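You operate a simulated robot arm through the tools that you are given. There is no shell and no other tool.

You run a simulated robot arm. Do the job below in one go: nothing can be reset, and whatever is moved stays where it is left.

TASK
Set each card bin's dial to its count and mark the empty bin.
Fine: mark it by swinging out its grey flap, which uncovers LOW. Leave the tees in their bins.

It is judged by the outcome, as a careful person would: the job done as asked, and still so three seconds after it is handed in. It fails if anything else is knocked over, pushed out of place, dropped, spilled or broken.

THE ROBOT
A 6-joint arm with a two-finger gripper, fixed in place. Base frame: the origin is at the foot of the arm, x ahead of it, y to its left, z up. Lengths are in m, angles in degrees, forces in N, time in s.
Its first joint turns from -166.0 to 166.0 degrees. Payload 3.43 kg.
Tool frame: the origin (TCP) lies between the finger pads and is the grasp point; the fingertips stand 0.02 m ahead of it; z points along the fingers, y is the line along which they close. The gripper opens to 0.19 m. The gripper's body begins 0.248 m behind the TCP.
Orientation is that of the tool frame in the base frame, as a unit quaternion [x, y, z, w]. With the fingers straight down and closing along the base's y, the tool's x points along the base's -x, its y along +y and its z along -z.

THE INTERFACE
- The arm moves only by the tool move_arm. Its argument "motion" is a list of rows, each a list of 2 entries, a list of its own where there are three numbers: the shift along the base's x, y, z in m, then the turn, a rotation vector about the base's x, y, z in degrees. In form: [[[tx, ty, tz], [rx, ry, rz]], ...]. A call has 1 to 20 rows; each row shifts and turns the commanded pose from where the row before left it. "jaw" is the gripper command, from -1 (shut) to 1 (fully open), values between in proportion, set as the call begins (left out, the last holds). Rows are played at 5 a second. More than 0.05 m and 8.6 degrees between two rows, or a gripper value outside its range, and nothing of the call is played. Where a pose cannot be reached the arm comes as near as it can. A force on the tool above 90 N (or 10 N above the force at the start of the call, whichever is more), or a blocked arm, ends the call early, and 0.2 s more pass. The fingers move at their own pace (about 0.045 m/s each) and stop on an object; they squeeze with about 31 N. The grip force told is the motor's: it shows also when the fingers shut on nothing. Time passes only in rows, and 0.2 s behind the last, so rows that do not move let the fingers close. The reply holds the time, the measured pose of the TCP, the force on the tool along the base axes, the opening and the grip force, in the units named above and with some noise, with the torque about the TCP (base axes, N m) and any sound that the robot's microphone picked up.
- Cameras (640 x 400 px; columns grow to the right, rows downward): "scene" is fixed at [0.0493, -0.6501, 1.4483]; the picture's right is [0.50, -0.87, 0.00], its down [-0.32, -0.19, -0.93] and it looks along [0.80, 0.46, -0.37] (base axes); focal length 360 px, centre (320, 200). "wrist" rides on the gripper at [0.07, -0.008, -0.288] in the tool frame; the picture's right is [0.12, 0.99, 0.00], its down [-0.96, 0.11, -0.25] and it looks along [-0.25, 0.03, 0.97] (tool axes); focal length 261 px, centre (320, 200). There is no depth. A picture from a camera that has moved, and an enlarged one, comes with that camera's place and axes in the base frame and with its lens.
- grab_frame(camera): a new picture of that camera. It takes no simulated time.
- move_column(by): slides the trunk up (or, below 0, down) by that many m; the arm rides with it, the base frame stays. It gives what a move gives, with no picture.
- close_up(camera, box): a new picture of the part [left, top, right, bottom] of that camera's present view, enlarged. It takes no simulated time.
- sign_off(): hands the job in; it is judged then, once.

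Nothing tells you positions but the pictures and the camera data. Unless the task says otherwise, let go and move clear before handing in.

The tools are called as name(argument=value, ...) on one line, values as JSON. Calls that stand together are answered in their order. move_arm: Moves the arm, as the interface text tells. Its arguments: {"type":"object","properties":{"motion":{"type":"array","items":{"type":"array"}},"jaw":{"type":"number"}},"required":["motion"]} The other tools are called the same way: move_column (by) slides the trunk up or down; grab_frame (camera) takes a picture; close_up (camera, box) takes an enlarged picture of a part of a camera's view; sign_off () hands the job in.

At the start:

```text
time: 0.0
eef_pos: [0.6941, 0.243, 1.111]
orientation: [0.0, 1.0, 0.0, 0.0]
contact_force: [0.4, 0.9, 0.5]
ft_torque: [0.02, 0.03, -0.02]
opening: 0.1899
grasp_force: 0.0
trunk travel left (down, up): [-0.175, 0.065]
```

scene: 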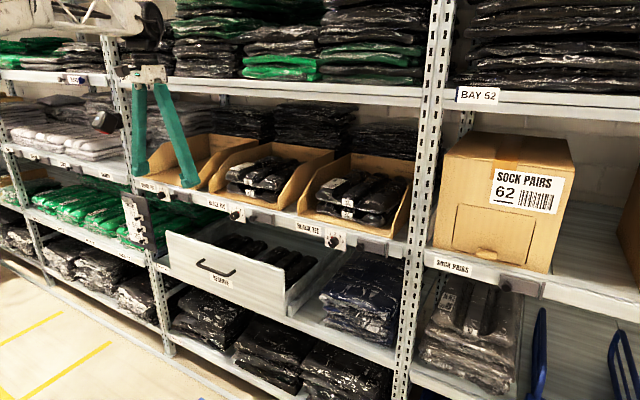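
wrist: 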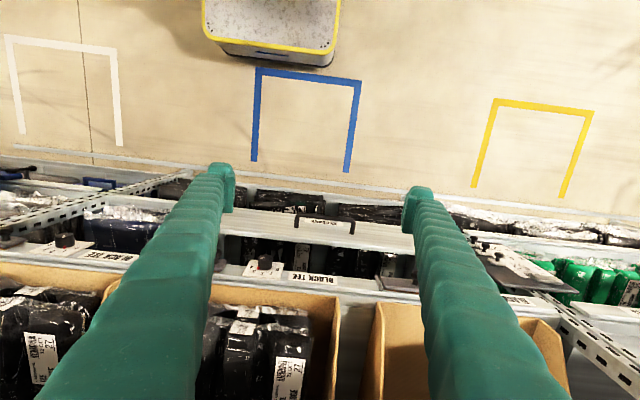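

I see a shelf with three open card bins with dials and grey flaps on the shelf edge below them, and a closed card box to the right. I'll look closer before moving anything.

close_up(camera="scene", box=[120, 120, 280, 220])

close_up(camera="scene", box=[200, 140, 330, 240])

close_up(camera="scene", box=[290, 150, 420, 260])

close_up(camera="scene", box=[420, 120, 620, 310])

close_up(camera="wrist", box=[200, 180, 440, 400])

close_up(camera="wrist", box=[0, 180, 240, 400])

close_up(camera="wrist", box=[400, 180, 640, 400])

```text
4.00 times, centred on (200, 170) of scene
camera zoom: at [0.0493, -0.6501, 1.4483], right [0.5, -0.87, 0.0], down [-0.32, -0.19, -0.93], along [0.8, 0.46, -0.37], focal length 1441 px, centre (800, 320)
```

zoom: 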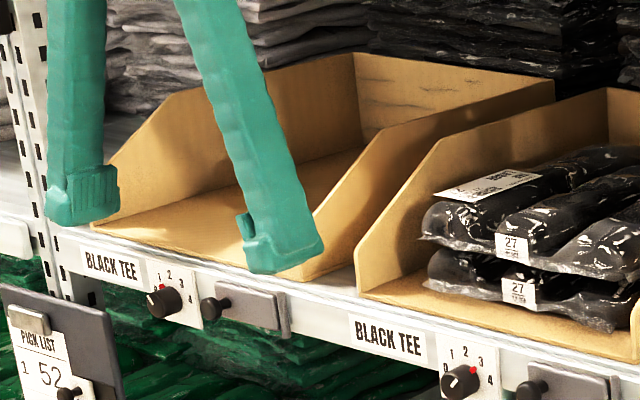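

```text
4.00 times, centred on (265, 190) of scene
camera zoom: at [0.0493, -0.6501, 1.4483], right [0.5, -0.87, 0.0], down [-0.32, -0.19, -0.93], along [0.8, 0.46, -0.37], focal length 1441 px, centre (540, 240)
```

zoom: 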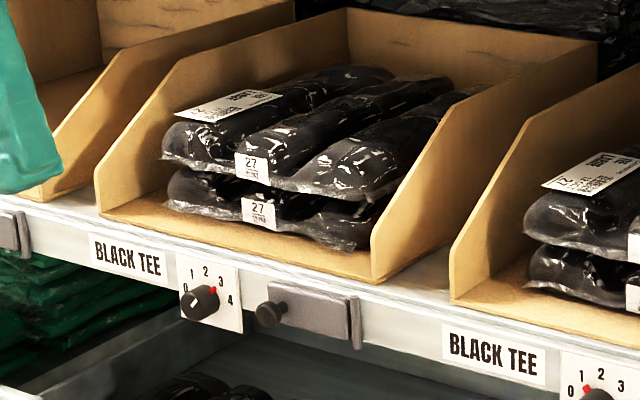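

```text
3.64 times, centred on (355, 205) of scene
camera zoom: at [0.0493, -0.6501, 1.4483], right [0.5, -0.87, 0.0], down [-0.32, -0.19, -0.93], along [0.8, 0.46, -0.37], focal length 1310 px, centre (193, 182)
```

zoom: 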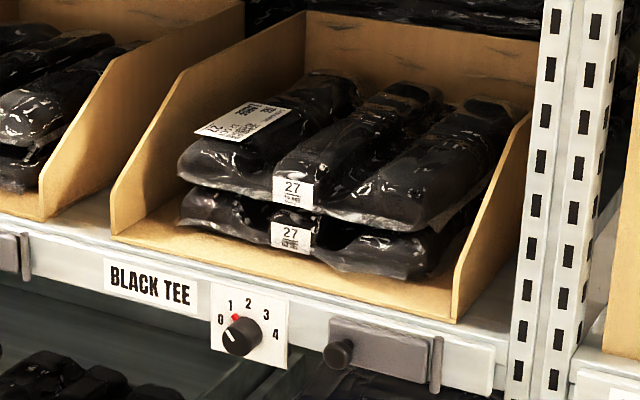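

```text
2.11 times, centred on (520, 215) of scene
camera zoom: at [0.0493, -0.6501, 1.4483], right [0.5, -0.87, 0.0], down [-0.32, -0.19, -0.93], along [0.8, 0.46, -0.37], focal length 758 px, centre (-101, 168)
```

zoom: 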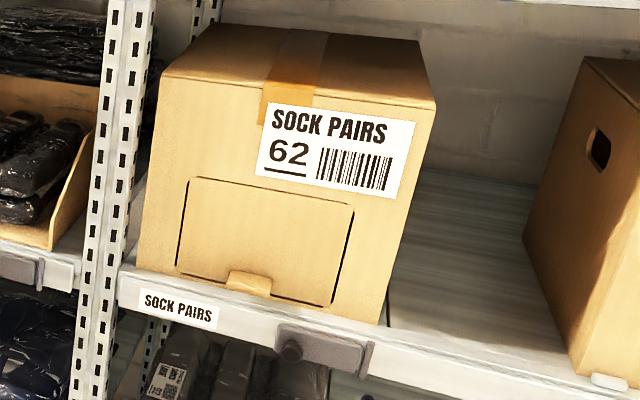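

```text
1.82 times, centred on (320, 290) of wrist
camera zoom: at [0.6223, 0.2365, 1.3991], right [-0.12, 0.99, 0.0], down [0.96, 0.11, 0.25], along [0.25, 0.03, -0.97], focal length 474 px, centre (320, 36)
```

zoom: 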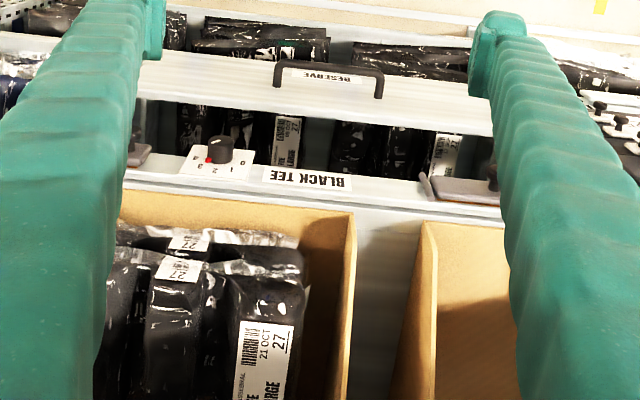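

```text
1.82 times, centred on (120, 290) of wrist
camera zoom: at [0.6223, 0.2365, 1.3991], right [-0.12, 0.99, 0.0], down [0.96, 0.11, 0.25], along [0.25, 0.03, -0.97], focal length 474 px, centre (684, 36)
```

zoom: 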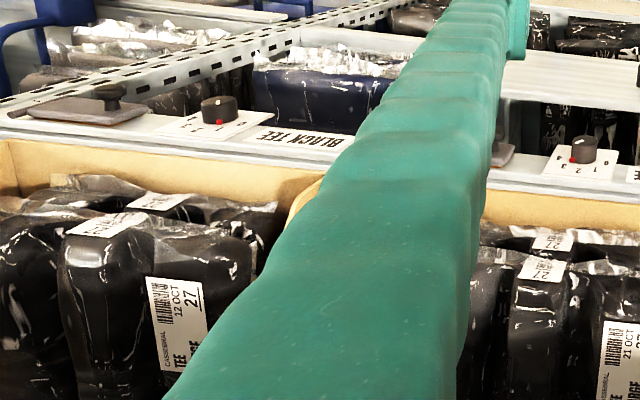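

```text
1.82 times, centred on (520, 290) of wrist
camera zoom: at [0.6223, 0.2365, 1.3991], right [-0.12, 0.99, 0.0], down [0.96, 0.11, 0.25], along [0.25, 0.03, -0.97], focal length 474 px, centre (-44, 36)
```

zoom: 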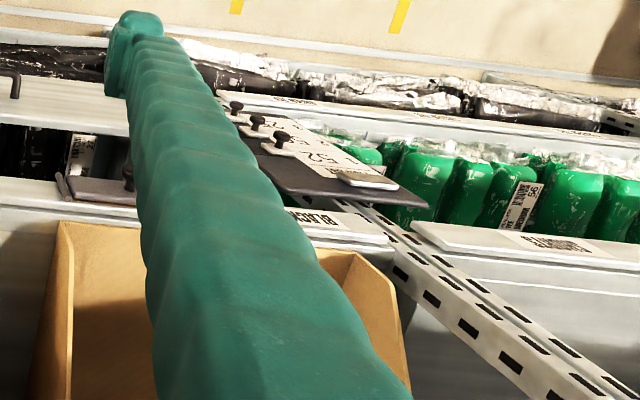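

Three card bins sit at y≈0.54, 0.16 and -0.22, with their dials on the shelf edge at about x≈0.87, z≈0.94. I'll zoom in further on the dials and bin contents.

close_up(camera="scene", box=[135, 175, 207, 220])

close_up(camera="scene", box=[214, 185, 294, 235])

close_up(camera="scene", box=[320, 220, 400, 270])

close_up(camera="scene", box=[220, 140, 316, 200])

close_up(camera="scene", box=[310, 150, 422, 230])

close_up(camera="scene", box=[110, 185, 174, 255])

close_up(camera="wrist", box=[240, 230, 340, 292])

close_up(camera="wrist", box=[0, 220, 120, 295])

```text
8.89 times, centred on (171, 198) of scene
camera zoom: at [0.0493, -0.6501, 1.4483], right [0.5, -0.87, 0.0], down [-0.32, -0.19, -0.93], along [0.8, 0.46, -0.37], focal length 3203 px, centre (1644, 222)
```

zoom: 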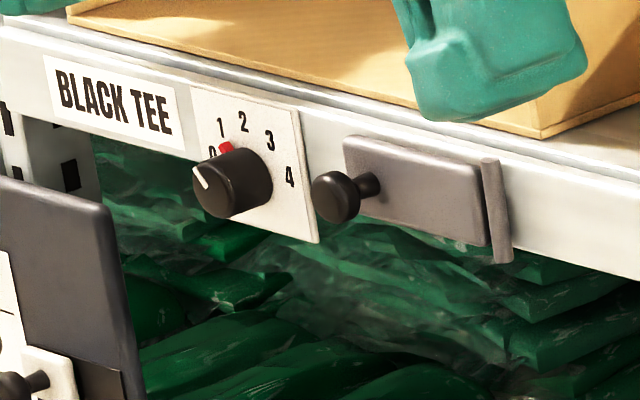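

```text
8.00 times, centred on (254, 210) of scene
camera zoom: at [0.0493, -0.6501, 1.4483], right [0.5, -0.87, 0.0], down [-0.32, -0.19, -0.93], along [0.8, 0.46, -0.37], focal length 2882 px, centre (848, 120)
```

zoom: 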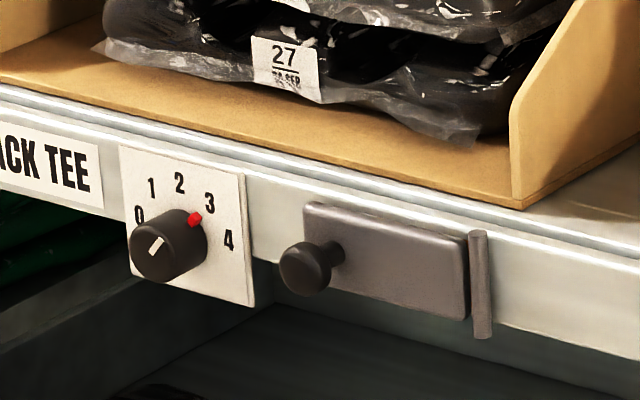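

```text
8.00 times, centred on (360, 245) of scene
camera zoom: at [0.0493, -0.6501, 1.4483], right [0.5, -0.87, 0.0], down [-0.32, -0.19, -0.93], along [0.8, 0.46, -0.37], focal length 2882 px, centre (0, -160)
```

zoom: 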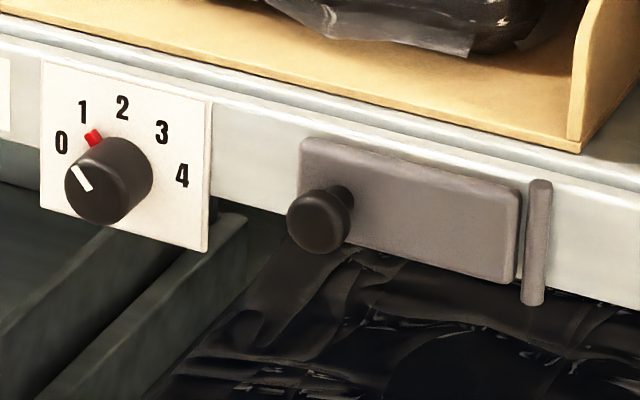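

```text
6.67 times, centred on (268, 170) of scene
camera zoom: at [0.0493, -0.6501, 1.4483], right [0.5, -0.87, 0.0], down [-0.32, -0.19, -0.93], along [0.8, 0.46, -0.37], focal length 2402 px, centre (667, 400)
```

zoom: 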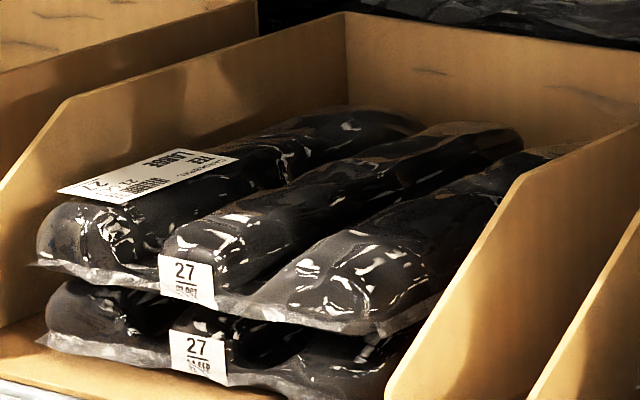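

```text
5.00 times, centred on (366, 190) of scene
camera zoom: at [0.0493, -0.6501, 1.4483], right [0.5, -0.87, 0.0], down [-0.32, -0.19, -0.93], along [0.8, 0.46, -0.37], focal length 1802 px, centre (90, 250)
```

zoom: 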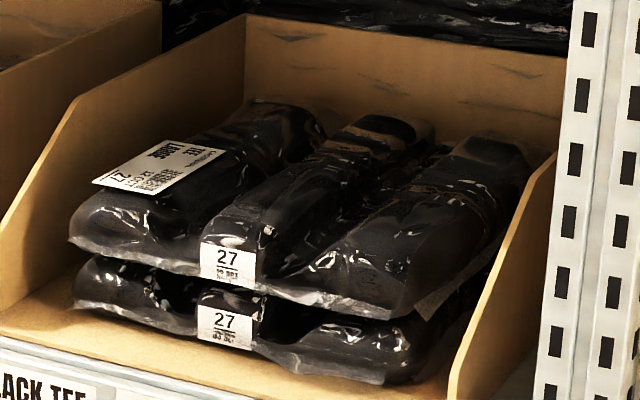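

```text
5.71 times, centred on (142, 220) of scene
camera zoom: at [0.0493, -0.6501, 1.4483], right [0.5, -0.87, 0.0], down [-0.32, -0.19, -0.93], along [0.8, 0.46, -0.37], focal length 2059 px, centre (1337, 86)
```

zoom: 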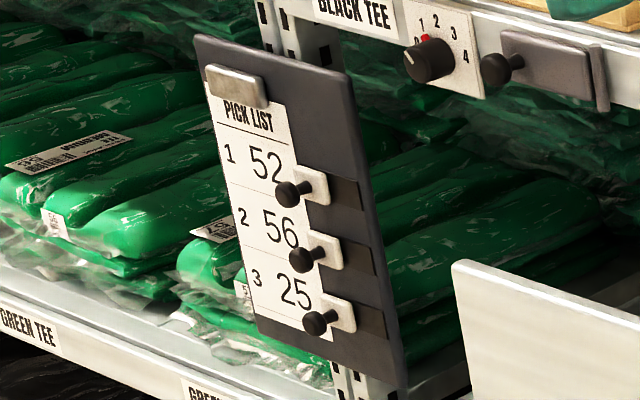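

```text
6.40 times, centred on (290, 261) of wrist
camera zoom: at [0.6223, 0.2365, 1.3991], right [-0.12, 0.99, 0.0], down [0.96, 0.11, 0.25], along [0.25, 0.03, -0.97], focal length 1668 px, centre (512, -190)
```

zoom: 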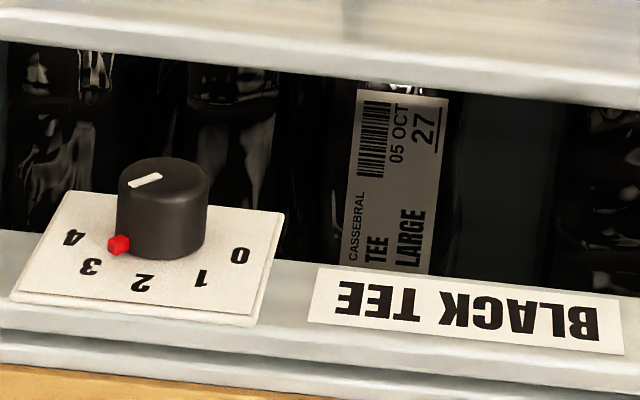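

```text
5.33 times, centred on (60, 258) of wrist
camera zoom: at [0.6223, 0.2365, 1.3991], right [-0.12, 0.99, 0.0], down [0.96, 0.11, 0.25], along [0.25, 0.03, -0.97], focal length 1390 px, centre (1707, -107)
```

zoom: 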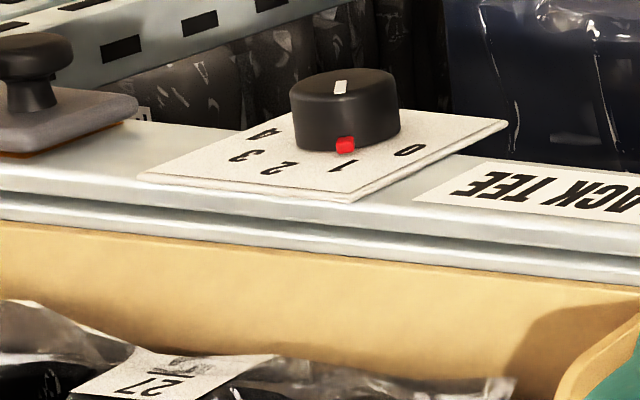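

Bin 1 (leftmost) looks empty, and bins 2 and 3 each show two bagged tees. The dials' red marks read about 1, 3 and 1. I'll tilt the gripper toward the shelf so the wrist camera can look properly into the bins.

move_arm(motion=[[[-0.015, -0.015, 0], [0, -7.5, 0]], [[-0.015, -0.015, 0], [0, -7.5, 0]], [[-0.015, -0.015, 0], [0, -7.5, 0]], [[-0.015, -0.015, 0], [0, -7.5, 0]], [[-0.015, -0.015, 0], [0, -7.5, 0]], [[-0.015, -0.015, 0], [0, -7.5, 0]]])

```text
time: 1.4
eef_pos: [0.603, 0.1543, 1.112]
orientation: [0.001, 0.924, 0.0, 0.383]
contact_force: [1.5, 1.3, -0.2]
ft_torque: [-0.12, 0.06, -0.11]
opening: 0.19
grasp_force: 0.1
trunk travel left (down, up): [-0.175, 0.065]
```

The arm tilted as commanded, with the TCP at about [0.60, 0.15, 1.11]. Next I'll look into the bins.

grab_frame(camera="wrist")

grab_frame(camera="scene")

```text
taken
camera wrist: at [0.3497, 0.1473, 1.2651], right [-0.08, 0.99, -0.08], down [0.51, 0.12, 0.86], along [0.86, 0.03, -0.51], focal length 261 px, centre (320, 200)
```

wrist: 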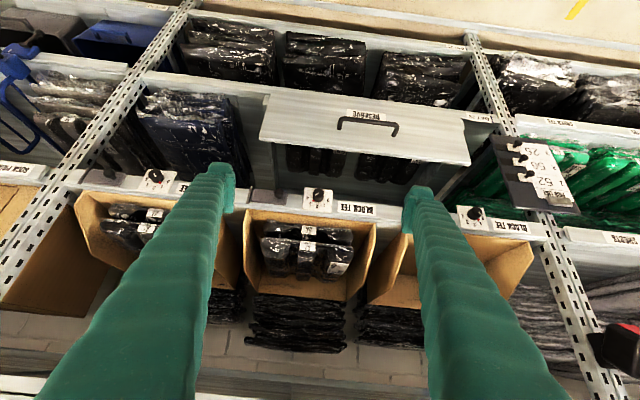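

```text
taken
```

scene: 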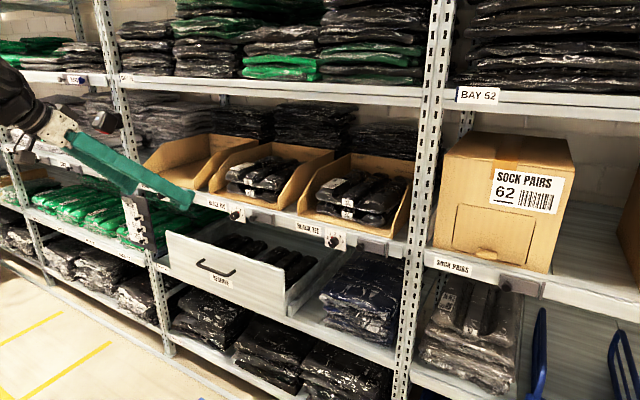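

close_up(camera="scene", box=[140, 130, 220, 180])

close_up(camera="wrist", box=[230, 180, 390, 320])

close_up(camera="wrist", box=[60, 160, 240, 290])

close_up(camera="wrist", box=[400, 110, 600, 330])

close_up(camera="wrist", box=[250, 80, 490, 220])

```text
8.00 times, centred on (180, 155) of scene
camera zoom: at [0.0493, -0.6501, 1.4483], right [0.5, -0.87, 0.0], down [-0.32, -0.19, -0.93], along [0.8, 0.46, -0.37], focal length 2882 px, centre (1440, 560)
```

zoom: 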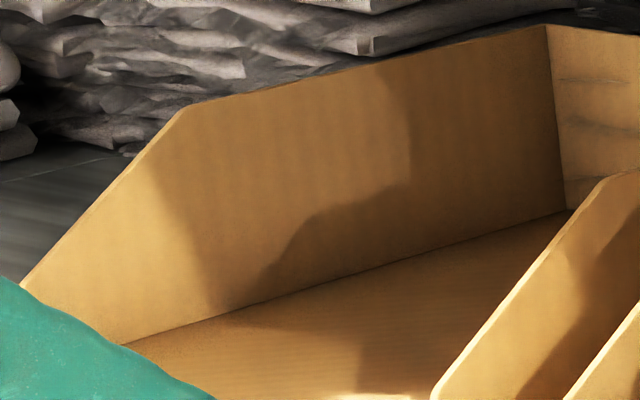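

```text
2.86 times, centred on (310, 250) of wrist
camera zoom: at [0.3497, 0.1473, 1.2651], right [-0.08, 0.99, -0.08], down [0.51, 0.12, 0.86], along [0.86, 0.03, -0.51], focal length 745 px, centre (349, 57)
```

zoom: 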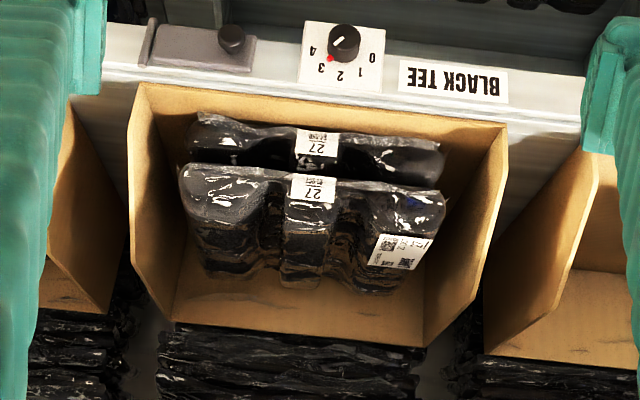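

```text
3.08 times, centred on (150, 225) of wrist
camera zoom: at [0.3497, 0.1473, 1.2651], right [-0.08, 0.99, -0.08], down [0.51, 0.12, 0.86], along [0.86, 0.03, -0.51], focal length 802 px, centre (843, 123)
```

zoom: 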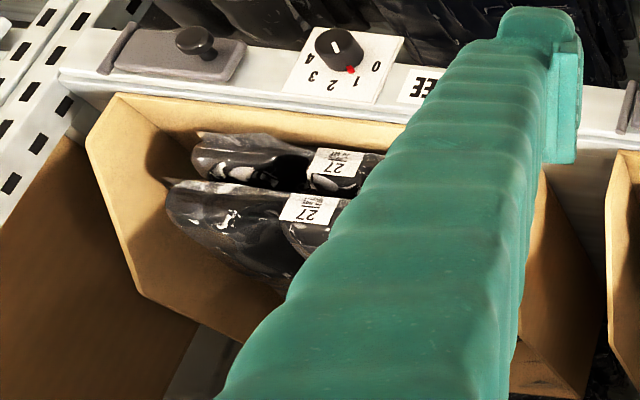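

```text
1.82 times, centred on (500, 220) of wrist
camera zoom: at [0.3497, 0.1473, 1.2651], right [-0.08, 0.99, -0.08], down [0.51, 0.12, 0.86], along [0.86, 0.03, -0.51], focal length 474 px, centre (-7, 164)
```

zoom: 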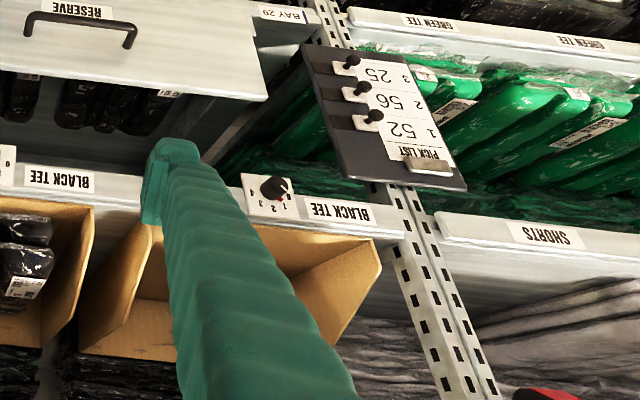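

```text
2.67 times, centred on (370, 150) of wrist
camera zoom: at [0.3497, 0.1473, 1.2651], right [-0.08, 0.99, -0.08], down [0.51, 0.12, 0.86], along [0.86, 0.03, -0.51], focal length 695 px, centre (187, 333)
```

zoom: 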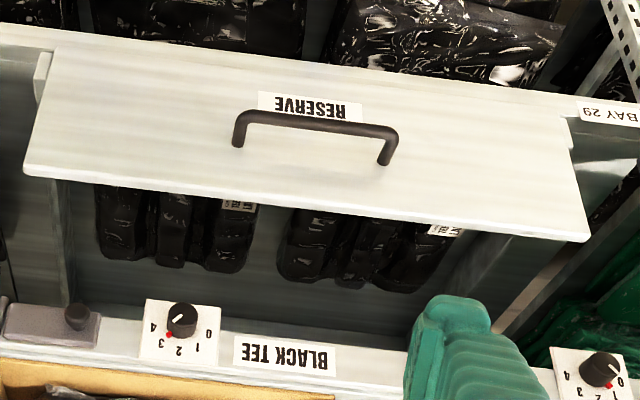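

Bin 2 clearly holds two bagged tees. I'll slide sideways to look straight into bin 3, then bin 1.

move_arm(motion=[[[0, -0.046, 0], [0, 0, 0]], [[0, -0.046, 0], [0, 0, 0]], [[0, -0.046, 0], [0, 0, 0]], [[0, -0.046, 0], [0, 0, 0]], [[0, -0.046, 0], [0, 0, 0]], [[0, -0.046, 0], [0, 0, 0]], [[0, -0.046, 0], [0, 0, 0]], [[0, -0.046, 0], [0, 0, 0]]])

close_up(camera="wrist", box=[200, 150, 420, 320])

grab_frame(camera="wrist")

grab_frame(camera="scene")

close_up(camera="scene", box=[120, 120, 232, 190])

```text
time: 3.4
eef_pos: [0.6315, -0.1255, 1.1104]
orientation: [-0.073, 0.921, 0.031, 0.381]
contact_force: [-1.0, -0.3, -0.2]
ft_torque: [-0.03, -0.03, -0.05]
opening: 0.19
grasp_force: 0.0
trunk travel left (down, up): [-0.175, 0.065]
stopped in row 8: the arm was blocked; the commanded pose is now the measured one
```

```text
2.35 times, centred on (310, 235) of wrist
camera zoom: at [0.3822, -0.1728, 1.2653], right [-0.24, 0.97, -0.08], down [0.48, 0.19, 0.85], along [0.84, 0.16, -0.51], focal length 613 px, centre (344, 118)
```

zoom: 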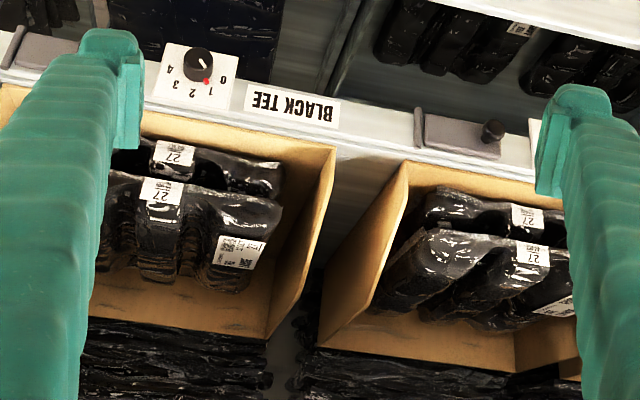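

```text
taken
camera wrist: at [0.3822, -0.1728, 1.2653], right [-0.24, 0.97, -0.08], down [0.48, 0.19, 0.85], along [0.84, 0.16, -0.51], focal length 261 px, centre (320, 200)
```

wrist: 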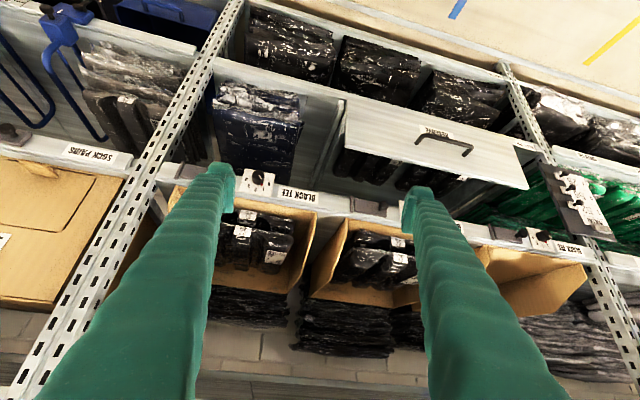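

```text
taken
```

scene: 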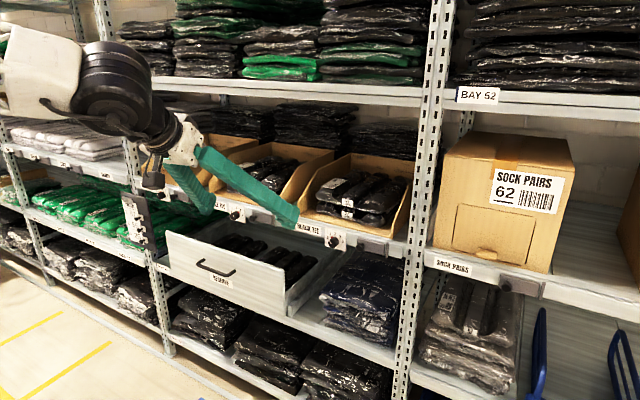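

```text
5.71 times, centred on (176, 155) of scene
camera zoom: at [0.0493, -0.6501, 1.4483], right [0.5, -0.87, 0.0], down [-0.32, -0.19, -0.93], along [0.8, 0.46, -0.37], focal length 2059 px, centre (1143, 457)
```

zoom: 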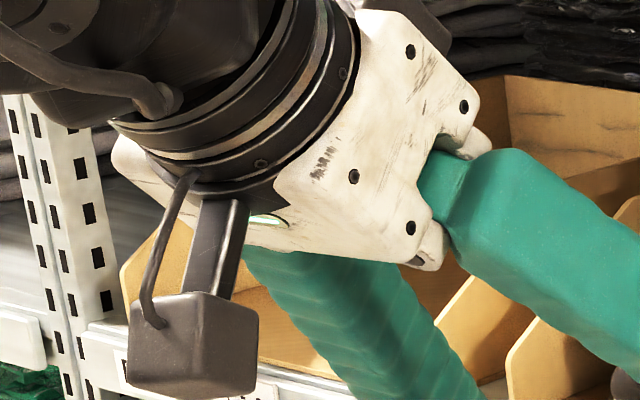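

The arm stopped short near y≈-0.12, probably because the wrist came too close to the base axis; nothing was touched. Bin 2 again shows exactly two bags. I'll move the TCP outward and straighten the yaw before continuing to bin 3.

move_arm(motion=[[[0.03, 0, 0.01], [0, 0, -4.5]], [[0.03, 0, 0.01], [0, 0, -4.6]], [[0.02, -0.03, 0], [0, 0, 0]], [[0.0, -0.03, 0], [0, 0, 0]], [[0.0, -0.03, 0], [0, 0, 0]]])

grab_frame(camera="wrist")

grab_frame(camera="scene")

```text
time: 4.6
eef_pos: [0.7083, -0.2161, 1.1319]
orientation: [0.003, 0.924, -0.001, 0.382]
contact_force: [-0.8, -0.4, 0.5]
ft_torque: [-0.04, 0.01, -0.04]
opening: 0.1902
grasp_force: 0.0
trunk travel left (down, up): [-0.175, 0.065]
```

```text
taken
camera wrist: at [0.4546, -0.2238, 1.2853], right [-0.08, 0.99, -0.08], down [0.51, 0.11, 0.86], along [0.86, 0.03, -0.51], focal length 261 px, centre (320, 200)
```

wrist: 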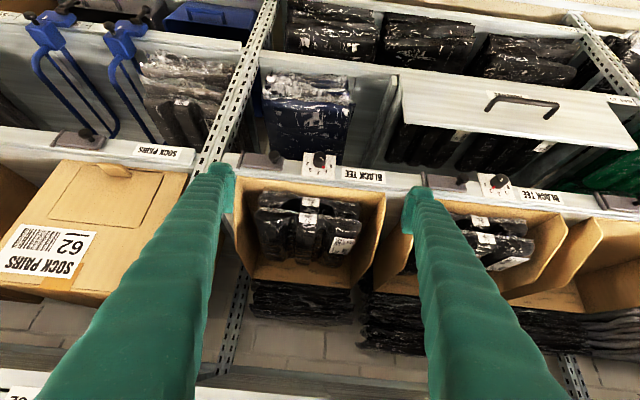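

```text
taken
```

scene: 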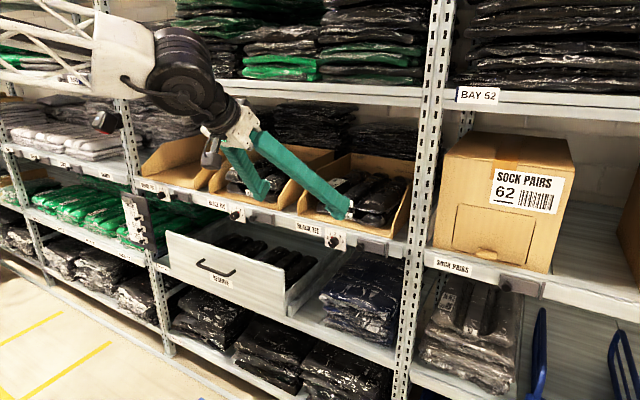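

close_up(camera="wrist", box=[230, 140, 400, 300])

close_up(camera="wrist", box=[400, 160, 640, 330])

close_up(camera="wrist", box=[230, 140, 340, 200])

close_up(camera="scene", box=[120, 120, 232, 190])

```text
2.50 times, centred on (315, 220) of wrist
camera zoom: at [0.4546, -0.2238, 1.2853], right [-0.08, 0.99, -0.08], down [0.51, 0.11, 0.86], along [0.86, 0.03, -0.51], focal length 652 px, centre (332, 150)
```

zoom: 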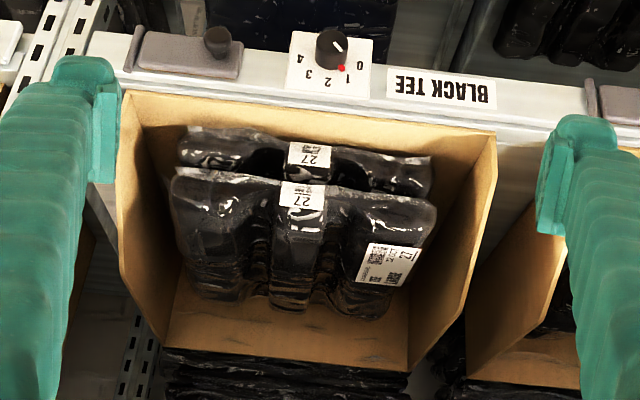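

```text
2.35 times, centred on (520, 245) of wrist
camera zoom: at [0.4546, -0.2238, 1.2853], right [-0.08, 0.99, -0.08], down [0.51, 0.11, 0.86], along [0.86, 0.03, -0.51], focal length 613 px, centre (-151, 94)
```

zoom: 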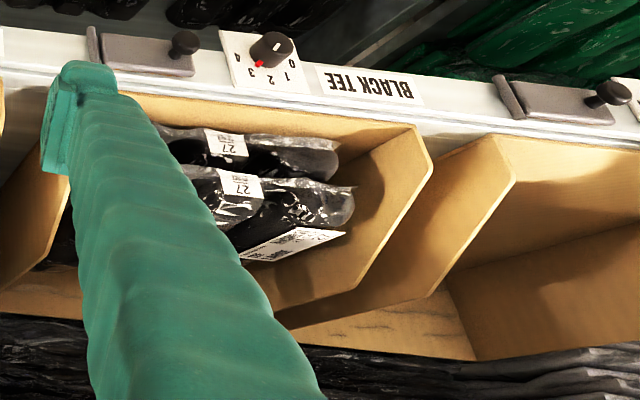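

```text
5.82 times, centred on (285, 170) of wrist
camera zoom: at [0.4546, -0.2238, 1.2853], right [-0.08, 0.99, -0.08], down [0.51, 0.11, 0.86], along [0.86, 0.03, -0.51], focal length 1516 px, centre (524, 374)
```

zoom: 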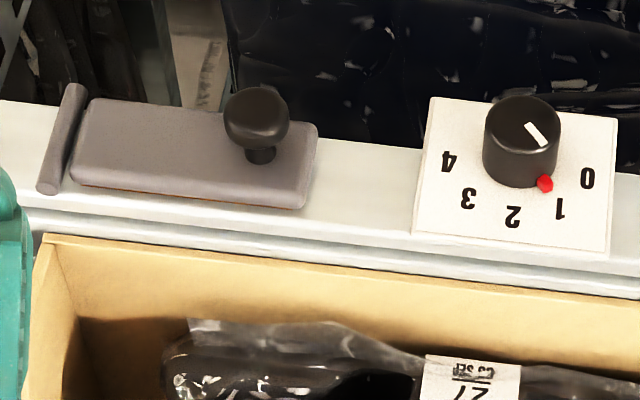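

```text
5.71 times, centred on (176, 155) of scene
camera zoom: at [0.0493, -0.6501, 1.4483], right [0.5, -0.87, 0.0], down [-0.32, -0.19, -0.93], along [0.8, 0.46, -0.37], focal length 2059 px, centre (1143, 457)
```

zoom: 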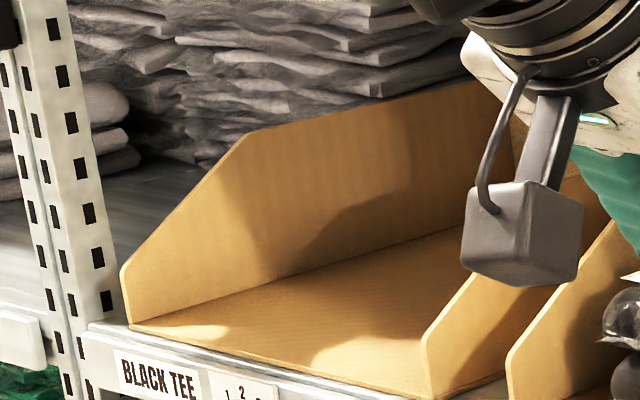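

Bin 3 also holds exactly two tees. The dial numbers look about 40° apart, so the dials now read 1, 3 and 1 and need to go to 0, 2 and 2. I'll check how far the open drawer sticks out below, since it limits my clearance.

close_up(camera="wrist", box=[370, 50, 640, 220])

close_up(camera="scene", box=[150, 200, 350, 340])

```text
2.35 times, centred on (505, 135) of wrist
camera zoom: at [0.4546, -0.2238, 1.2853], right [-0.08, 0.99, -0.08], down [0.51, 0.11, 0.86], along [0.86, 0.03, -0.51], focal length 613 px, centre (-115, 353)
```

zoom: 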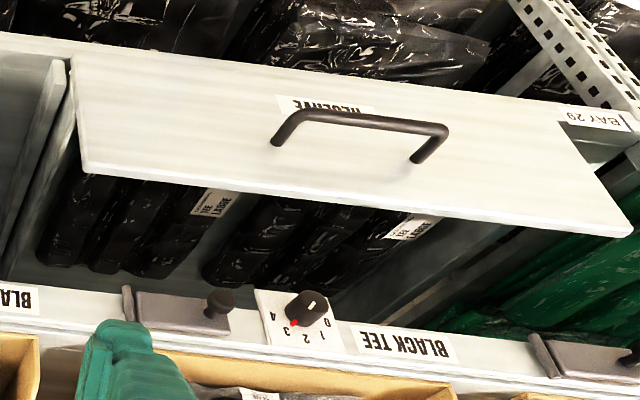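

```text
2.86 times, centred on (250, 270) of scene
camera zoom: at [0.0493, -0.6501, 1.4483], right [0.5, -0.87, 0.0], down [-0.32, -0.19, -0.93], along [0.8, 0.46, -0.37], focal length 1029 px, centre (520, 0)
```

zoom: 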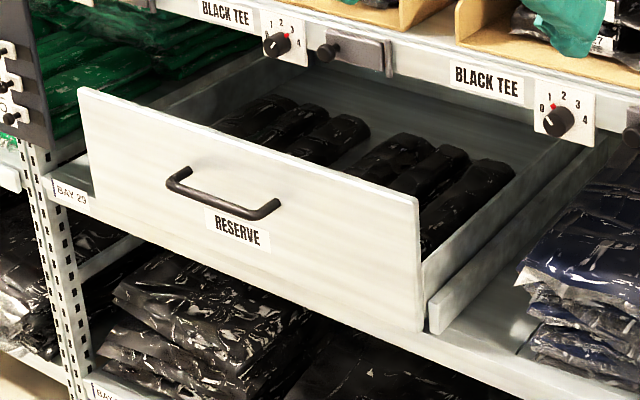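

The drawer front tops out near z≈0.77, well below the dials at z≈0.94, so it won't interfere. Next I'll narrow the jaws, level the gripper to point at the shelf, and come down in front of dial 3, knob face at about [0.869, -0.219, 0.939].

move_arm(motion=[[[0.012, 0, -0.02], [0, -7.5, 0]], [[0.012, 0, -0.03], [0, -7.5, 0]], [[0.012, 0, -0.035], [0, -7.5, 0]], [[0.012, 0, -0.035], [0, -7.5, 0]], [[0.012, 0, -0.035], [0, -7.5, 0]], [[0.012, 0, -0.035], [0, -7.5, 0]], [[0, -0.003, -0.003], [0, 0, 0]], [[0, 0, 0], [0, 0, 0]]], jaw=-0.37)

grab_frame(camera="wrist")

grab_frame(camera="scene")

```text
time: 6.4
eef_pos: [0.838, -0.2603, 0.9741]
orientation: [0.003, 0.706, -0.001, 0.708]
contact_force: [-51.4, 3.8, 22.7]
ft_torque: [-0.85, 0.16, -2.12]
opening: 0.0588
grasp_force: 0.0
out of reach, approached as far as the arm can: row 5, 6
trunk travel left (down, up): [-0.175, 0.065]
```

```text
taken
camera wrist: at [0.5499, -0.2675, 0.9009], right [0.0, 0.99, -0.12], down [-0.25, 0.11, 0.96], along [0.97, 0.03, 0.25], focal length 261 px, centre (320, 200)
```

wrist: 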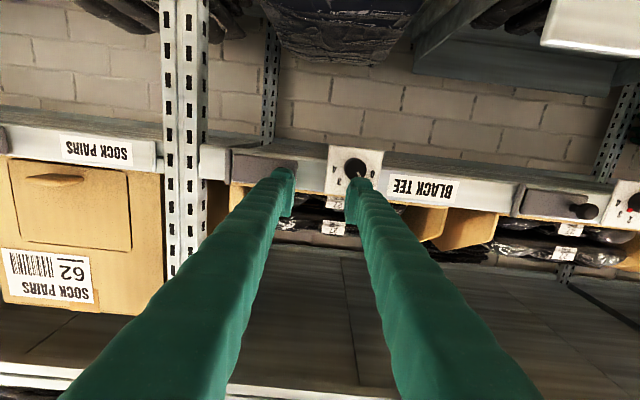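

```text
taken
```

scene: 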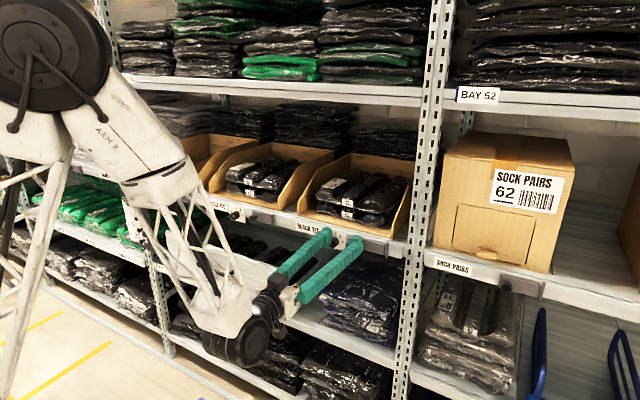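

The arm swung through an odd configuration and sits off-target at [0.838, -0.260, 0.974] with about 51 N of force on the tool. I'll look closely before moving again.

close_up(camera="scene", box=[260, 200, 420, 310])

close_up(camera="wrist", box=[220, 120, 420, 250])

close_up(camera="scene", box=[150, 180, 330, 380])

```text
3.64 times, centred on (340, 255) of scene
camera zoom: at [0.0493, -0.6501, 1.4483], right [0.5, -0.87, 0.0], down [-0.32, -0.19, -0.93], along [0.8, 0.46, -0.37], focal length 1310 px, centre (247, 0)
```

zoom: 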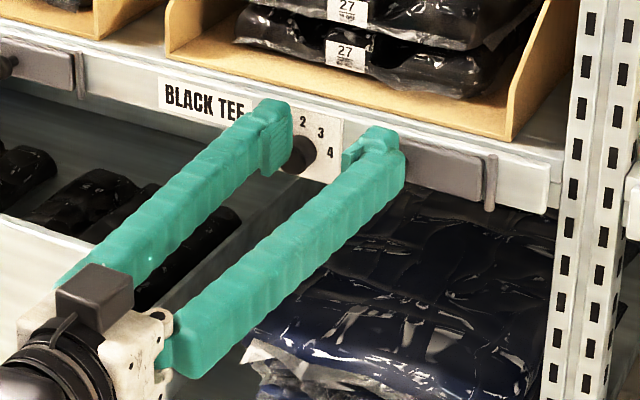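

```text
3.08 times, centred on (320, 185) of wrist
camera zoom: at [0.5499, -0.2675, 0.9009], right [0.0, 0.99, -0.12], down [-0.25, 0.11, 0.96], along [0.97, 0.03, 0.25], focal length 802 px, centre (320, 246)
```

zoom: 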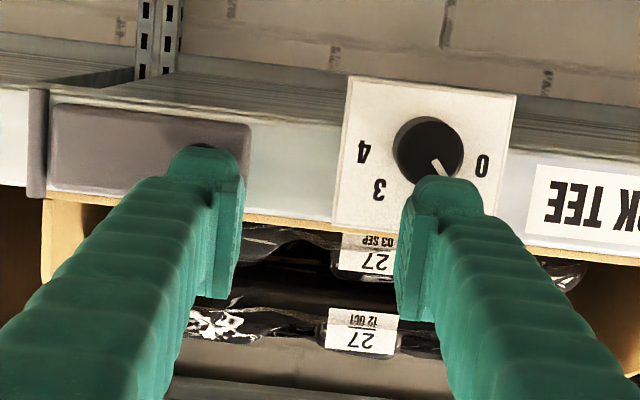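

```text
2.00 times, centred on (240, 280) of scene
camera zoom: at [0.0493, -0.6501, 1.4483], right [0.5, -0.87, 0.0], down [-0.32, -0.19, -0.93], along [0.8, 0.46, -0.37], focal length 721 px, centre (480, 40)
```

zoom: 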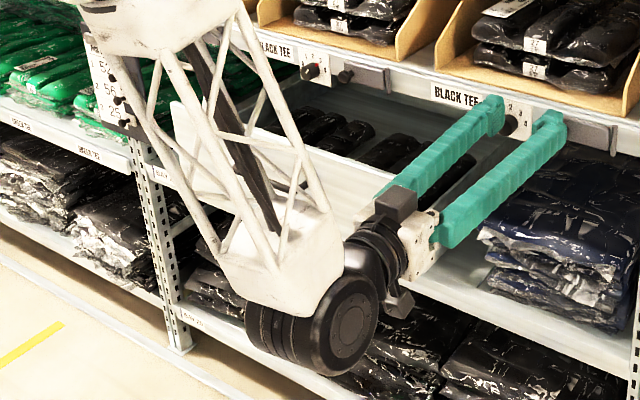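

No damage is visible. The gripper couldn't reach a fully level pose, and one fingertip pressed straight against flap 3's knob. I'll back out with the tool pitched slightly downward, which the arm reaches comfortably.

move_arm(motion=[[[-0.04, 0, 0.015], [0, 6, 0]], [[-0.03, 0, 0.02], [0, 7, 0]]])

grab_frame(camera="scene")

```text
time: 7.0
eef_pos: [0.7671, -0.26, 1.0047]
orientation: [0.002, 0.783, -0.001, 0.622]
contact_force: [-0.1, 1.4, 1.3]
ft_torque: [-0.08, 0.17, -0.2]
opening: 0.0598
grasp_force: 0.0
trunk travel left (down, up): [-0.175, 0.065]
```

```text
taken
```

scene: 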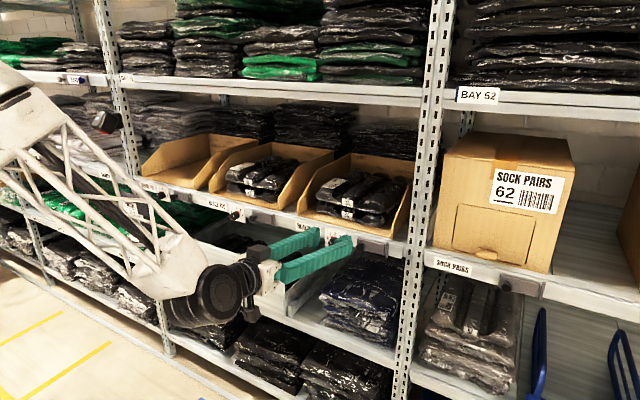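

The arm is clear of contact again. I'll confirm that dial 3 and flap 3 weren't disturbed.

close_up(camera="wrist", box=[220, 90, 420, 220])

close_up(camera="scene", box=[320, 215, 420, 275])

close_up(camera="scene", box=[130, 120, 250, 200])

```text
3.08 times, centred on (320, 155) of wrist
camera zoom: at [0.4711, -0.2675, 1.0008], right [-0.02, 0.99, -0.11], down [-0.02, 0.11, 0.99], along [1.0, 0.03, 0.02], focal length 802 px, centre (320, 338)
```

zoom: 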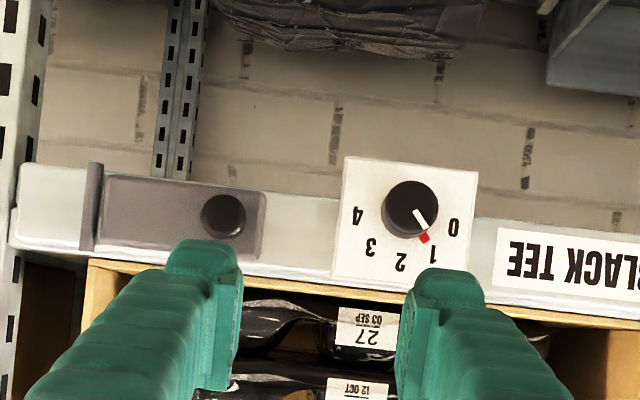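

```text
6.40 times, centred on (370, 245) of scene
camera zoom: at [0.0493, -0.6501, 1.4483], right [0.5, -0.87, 0.0], down [-0.32, -0.19, -0.93], along [0.8, 0.46, -0.37], focal length 2306 px, centre (0, -88)
```

zoom: 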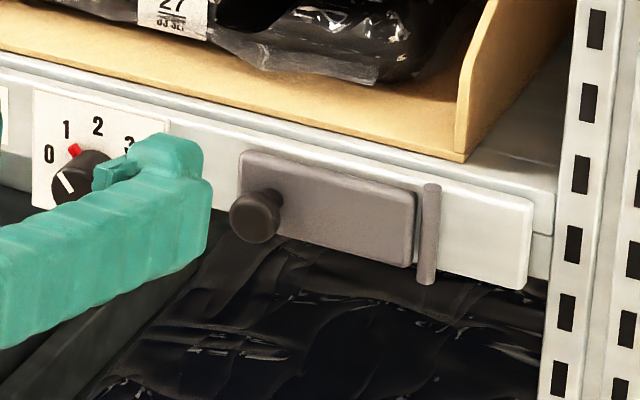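

```text
5.00 times, centred on (190, 160) of scene
camera zoom: at [0.0493, -0.6501, 1.4483], right [0.5, -0.87, 0.0], down [-0.32, -0.19, -0.93], along [0.8, 0.46, -0.37], focal length 1802 px, centre (970, 400)
```

zoom: 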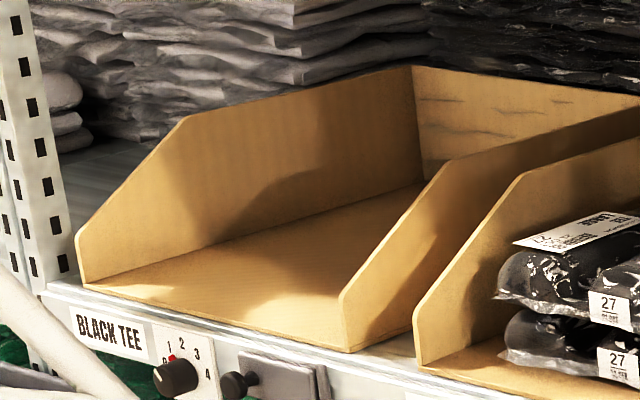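

Dial 3 (at 1) and flap 3 are undisturbed, and bin 1 looks empty. I'll line up in front of dial 3 at about y=-0.218, z=0.94, with the tool pitched 20° below level and the jaws 6 cm apart.

move_arm(motion=[[[0.0155, 0.014, -0.025], [0, 2.3, 0]], [[0.0155, 0.014, -0.025], [0, 2.3, 0]], [[0.0155, 0.014, -0.025], [0, 2.3, 0]], [[0, 0, 0], [0, 0, 0]]])

grab_frame(camera="wrist")

close_up(camera="wrist", box=[240, 120, 400, 220])

close_up(camera="scene", box=[270, 200, 410, 290])

```text
time: 8.0
eef_pos: [0.8146, -0.2192, 0.9271]
orientation: [0.003, 0.819, -0.001, 0.574]
contact_force: [-0.3, 0.5, 0.1]
ft_torque: [0.0, 0.03, -0.01]
opening: 0.0597
grasp_force: 0.0
trunk travel left (down, up): [-0.175, 0.065]
```

```text
taken
camera wrist: at [0.5202, -0.226, 0.9595], right [-0.04, 0.99, -0.11], down [0.1, 0.11, 0.99], along [0.99, 0.03, -0.1], focal length 261 px, centre (320, 200)
```

wrist: 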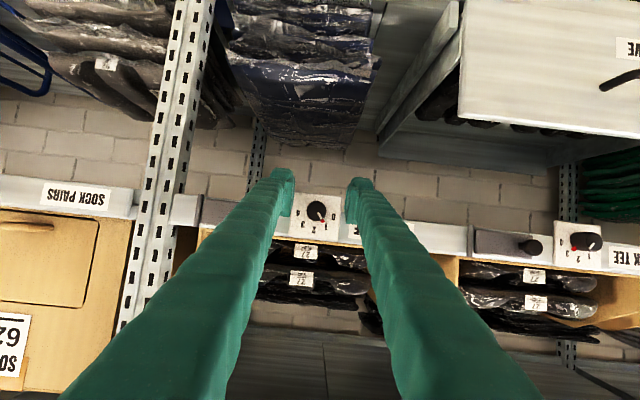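

```text
4.00 times, centred on (320, 170) of wrist
camera zoom: at [0.5202, -0.226, 0.9595], right [-0.04, 0.99, -0.11], down [0.1, 0.11, 0.99], along [0.99, 0.03, -0.1], focal length 1043 px, centre (320, 320)
```

zoom: 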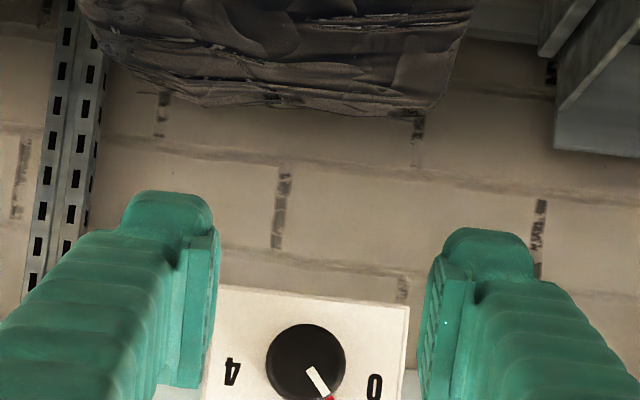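

```text
4.44 times, centred on (340, 245) of scene
camera zoom: at [0.0493, -0.6501, 1.4483], right [0.5, -0.87, 0.0], down [-0.32, -0.19, -0.93], along [0.8, 0.46, -0.37], focal length 1601 px, centre (231, 0)
```

zoom: 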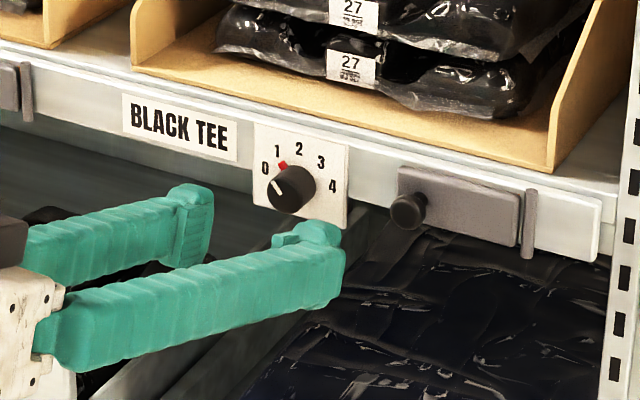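

The knob is centred between the fingers at y≈-0.219, z≈0.941. I'll ease forward so the fingertips overlap the knob, without reaching the plate.

move_arm(motion=[[[0.012, 0, 0.0035], [0, 0, 0]], [[0.012, 0, 0.0035], [0, 0, 0]], [[0.01, 0, 0], [0, 0, 0]], [[0.006, 0, 0], [0, 0, 0]], [[0, 0, 0], [0, 0, 0]]])

close_up(camera="wrist", box=[240, 150, 400, 250])

close_up(camera="scene", box=[300, 210, 400, 275])

```text
time: 9.2
eef_pos: [0.8567, -0.2191, 0.9344]
orientation: [0.002, 0.819, 0.0, 0.574]
contact_force: [-0.3, -0.1, -0.9]
ft_torque: [-0.03, -0.01, 0.02]
opening: 0.0599
grasp_force: 0.0
trunk travel left (down, up): [-0.175, 0.065]
```

```text
4.00 times, centred on (320, 200) of wrist
camera zoom: at [0.5615, -0.2253, 0.9675], right [-0.04, 0.99, -0.11], down [0.1, 0.11, 0.99], along [0.99, 0.03, -0.1], focal length 1043 px, centre (320, 200)
```

zoom: 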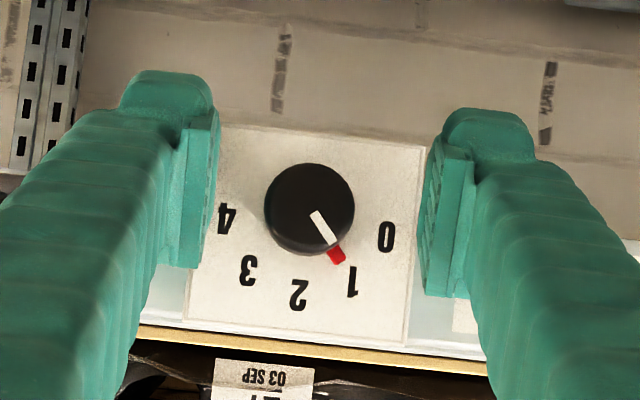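

```text
6.15 times, centred on (350, 242) of scene
camera zoom: at [0.0493, -0.6501, 1.4483], right [0.5, -0.87, 0.0], down [-0.32, -0.19, -0.93], along [0.8, 0.46, -0.37], focal length 2217 px, centre (135, -62)
```

zoom: 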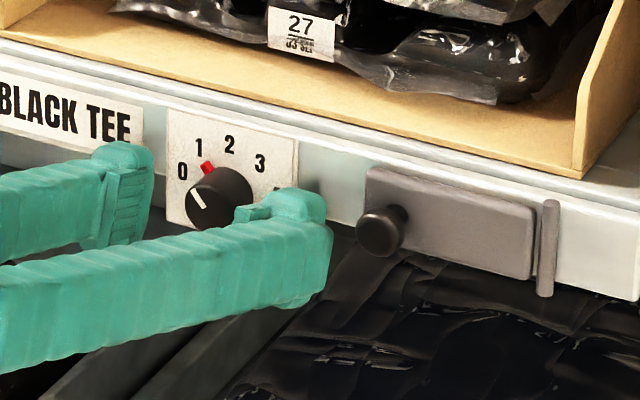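

The fingers straddle the knob with no contact yet. Next I'll close on it.

move_arm(motion=[[[0, 0, 0], [0, 0, 0]], [[0, 0, 0], [0, 0, 0]], [[0, 0, 0], [0, 0, 0]], [[0, 0, 0], [0, 0, 0]]], jaw=-1)

close_up(camera="wrist", box=[240, 150, 400, 250])

close_up(camera="scene", box=[300, 210, 400, 275])

```text
time: 10.2
eef_pos: [0.8567, -0.22, 0.9358]
orientation: [0.003, 0.819, 0.0, 0.574]
contact_force: [1.9, -27.3, 1.0]
ft_torque: [0.1, 0.01, -0.31]
opening: 0.0255
grasp_force: 45.5
trunk travel left (down, up): [-0.175, 0.065]
```

```text
4.00 times, centred on (320, 200) of wrist
camera zoom: at [0.5615, -0.2267, 0.9676], right [-0.03, 0.99, -0.11], down [0.1, 0.11, 0.99], along [0.99, 0.02, -0.1], focal length 1043 px, centre (320, 200)
```

zoom: 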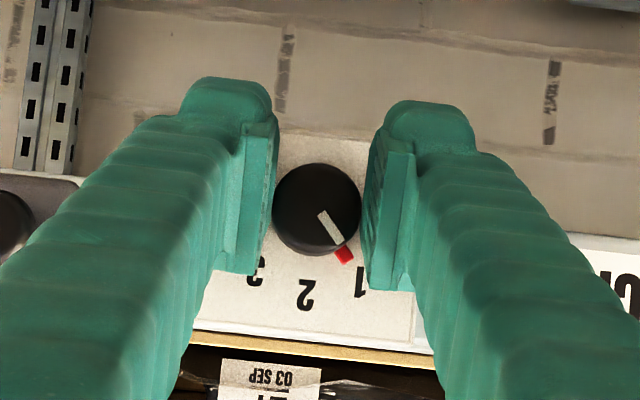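

```text
6.15 times, centred on (350, 242) of scene
camera zoom: at [0.0493, -0.6501, 1.4483], right [0.5, -0.87, 0.0], down [-0.32, -0.19, -0.93], along [0.8, 0.46, -0.37], focal length 2217 px, centre (135, -62)
```

zoom: 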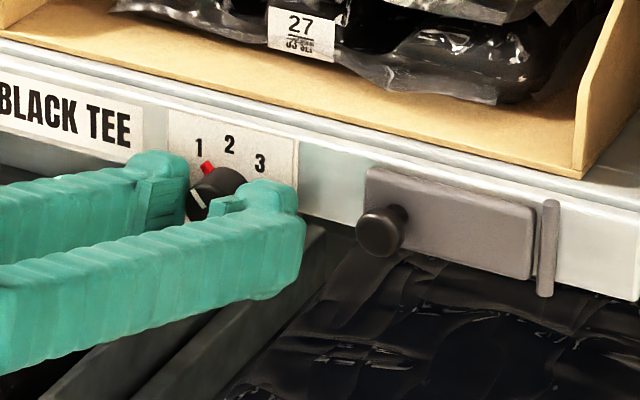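

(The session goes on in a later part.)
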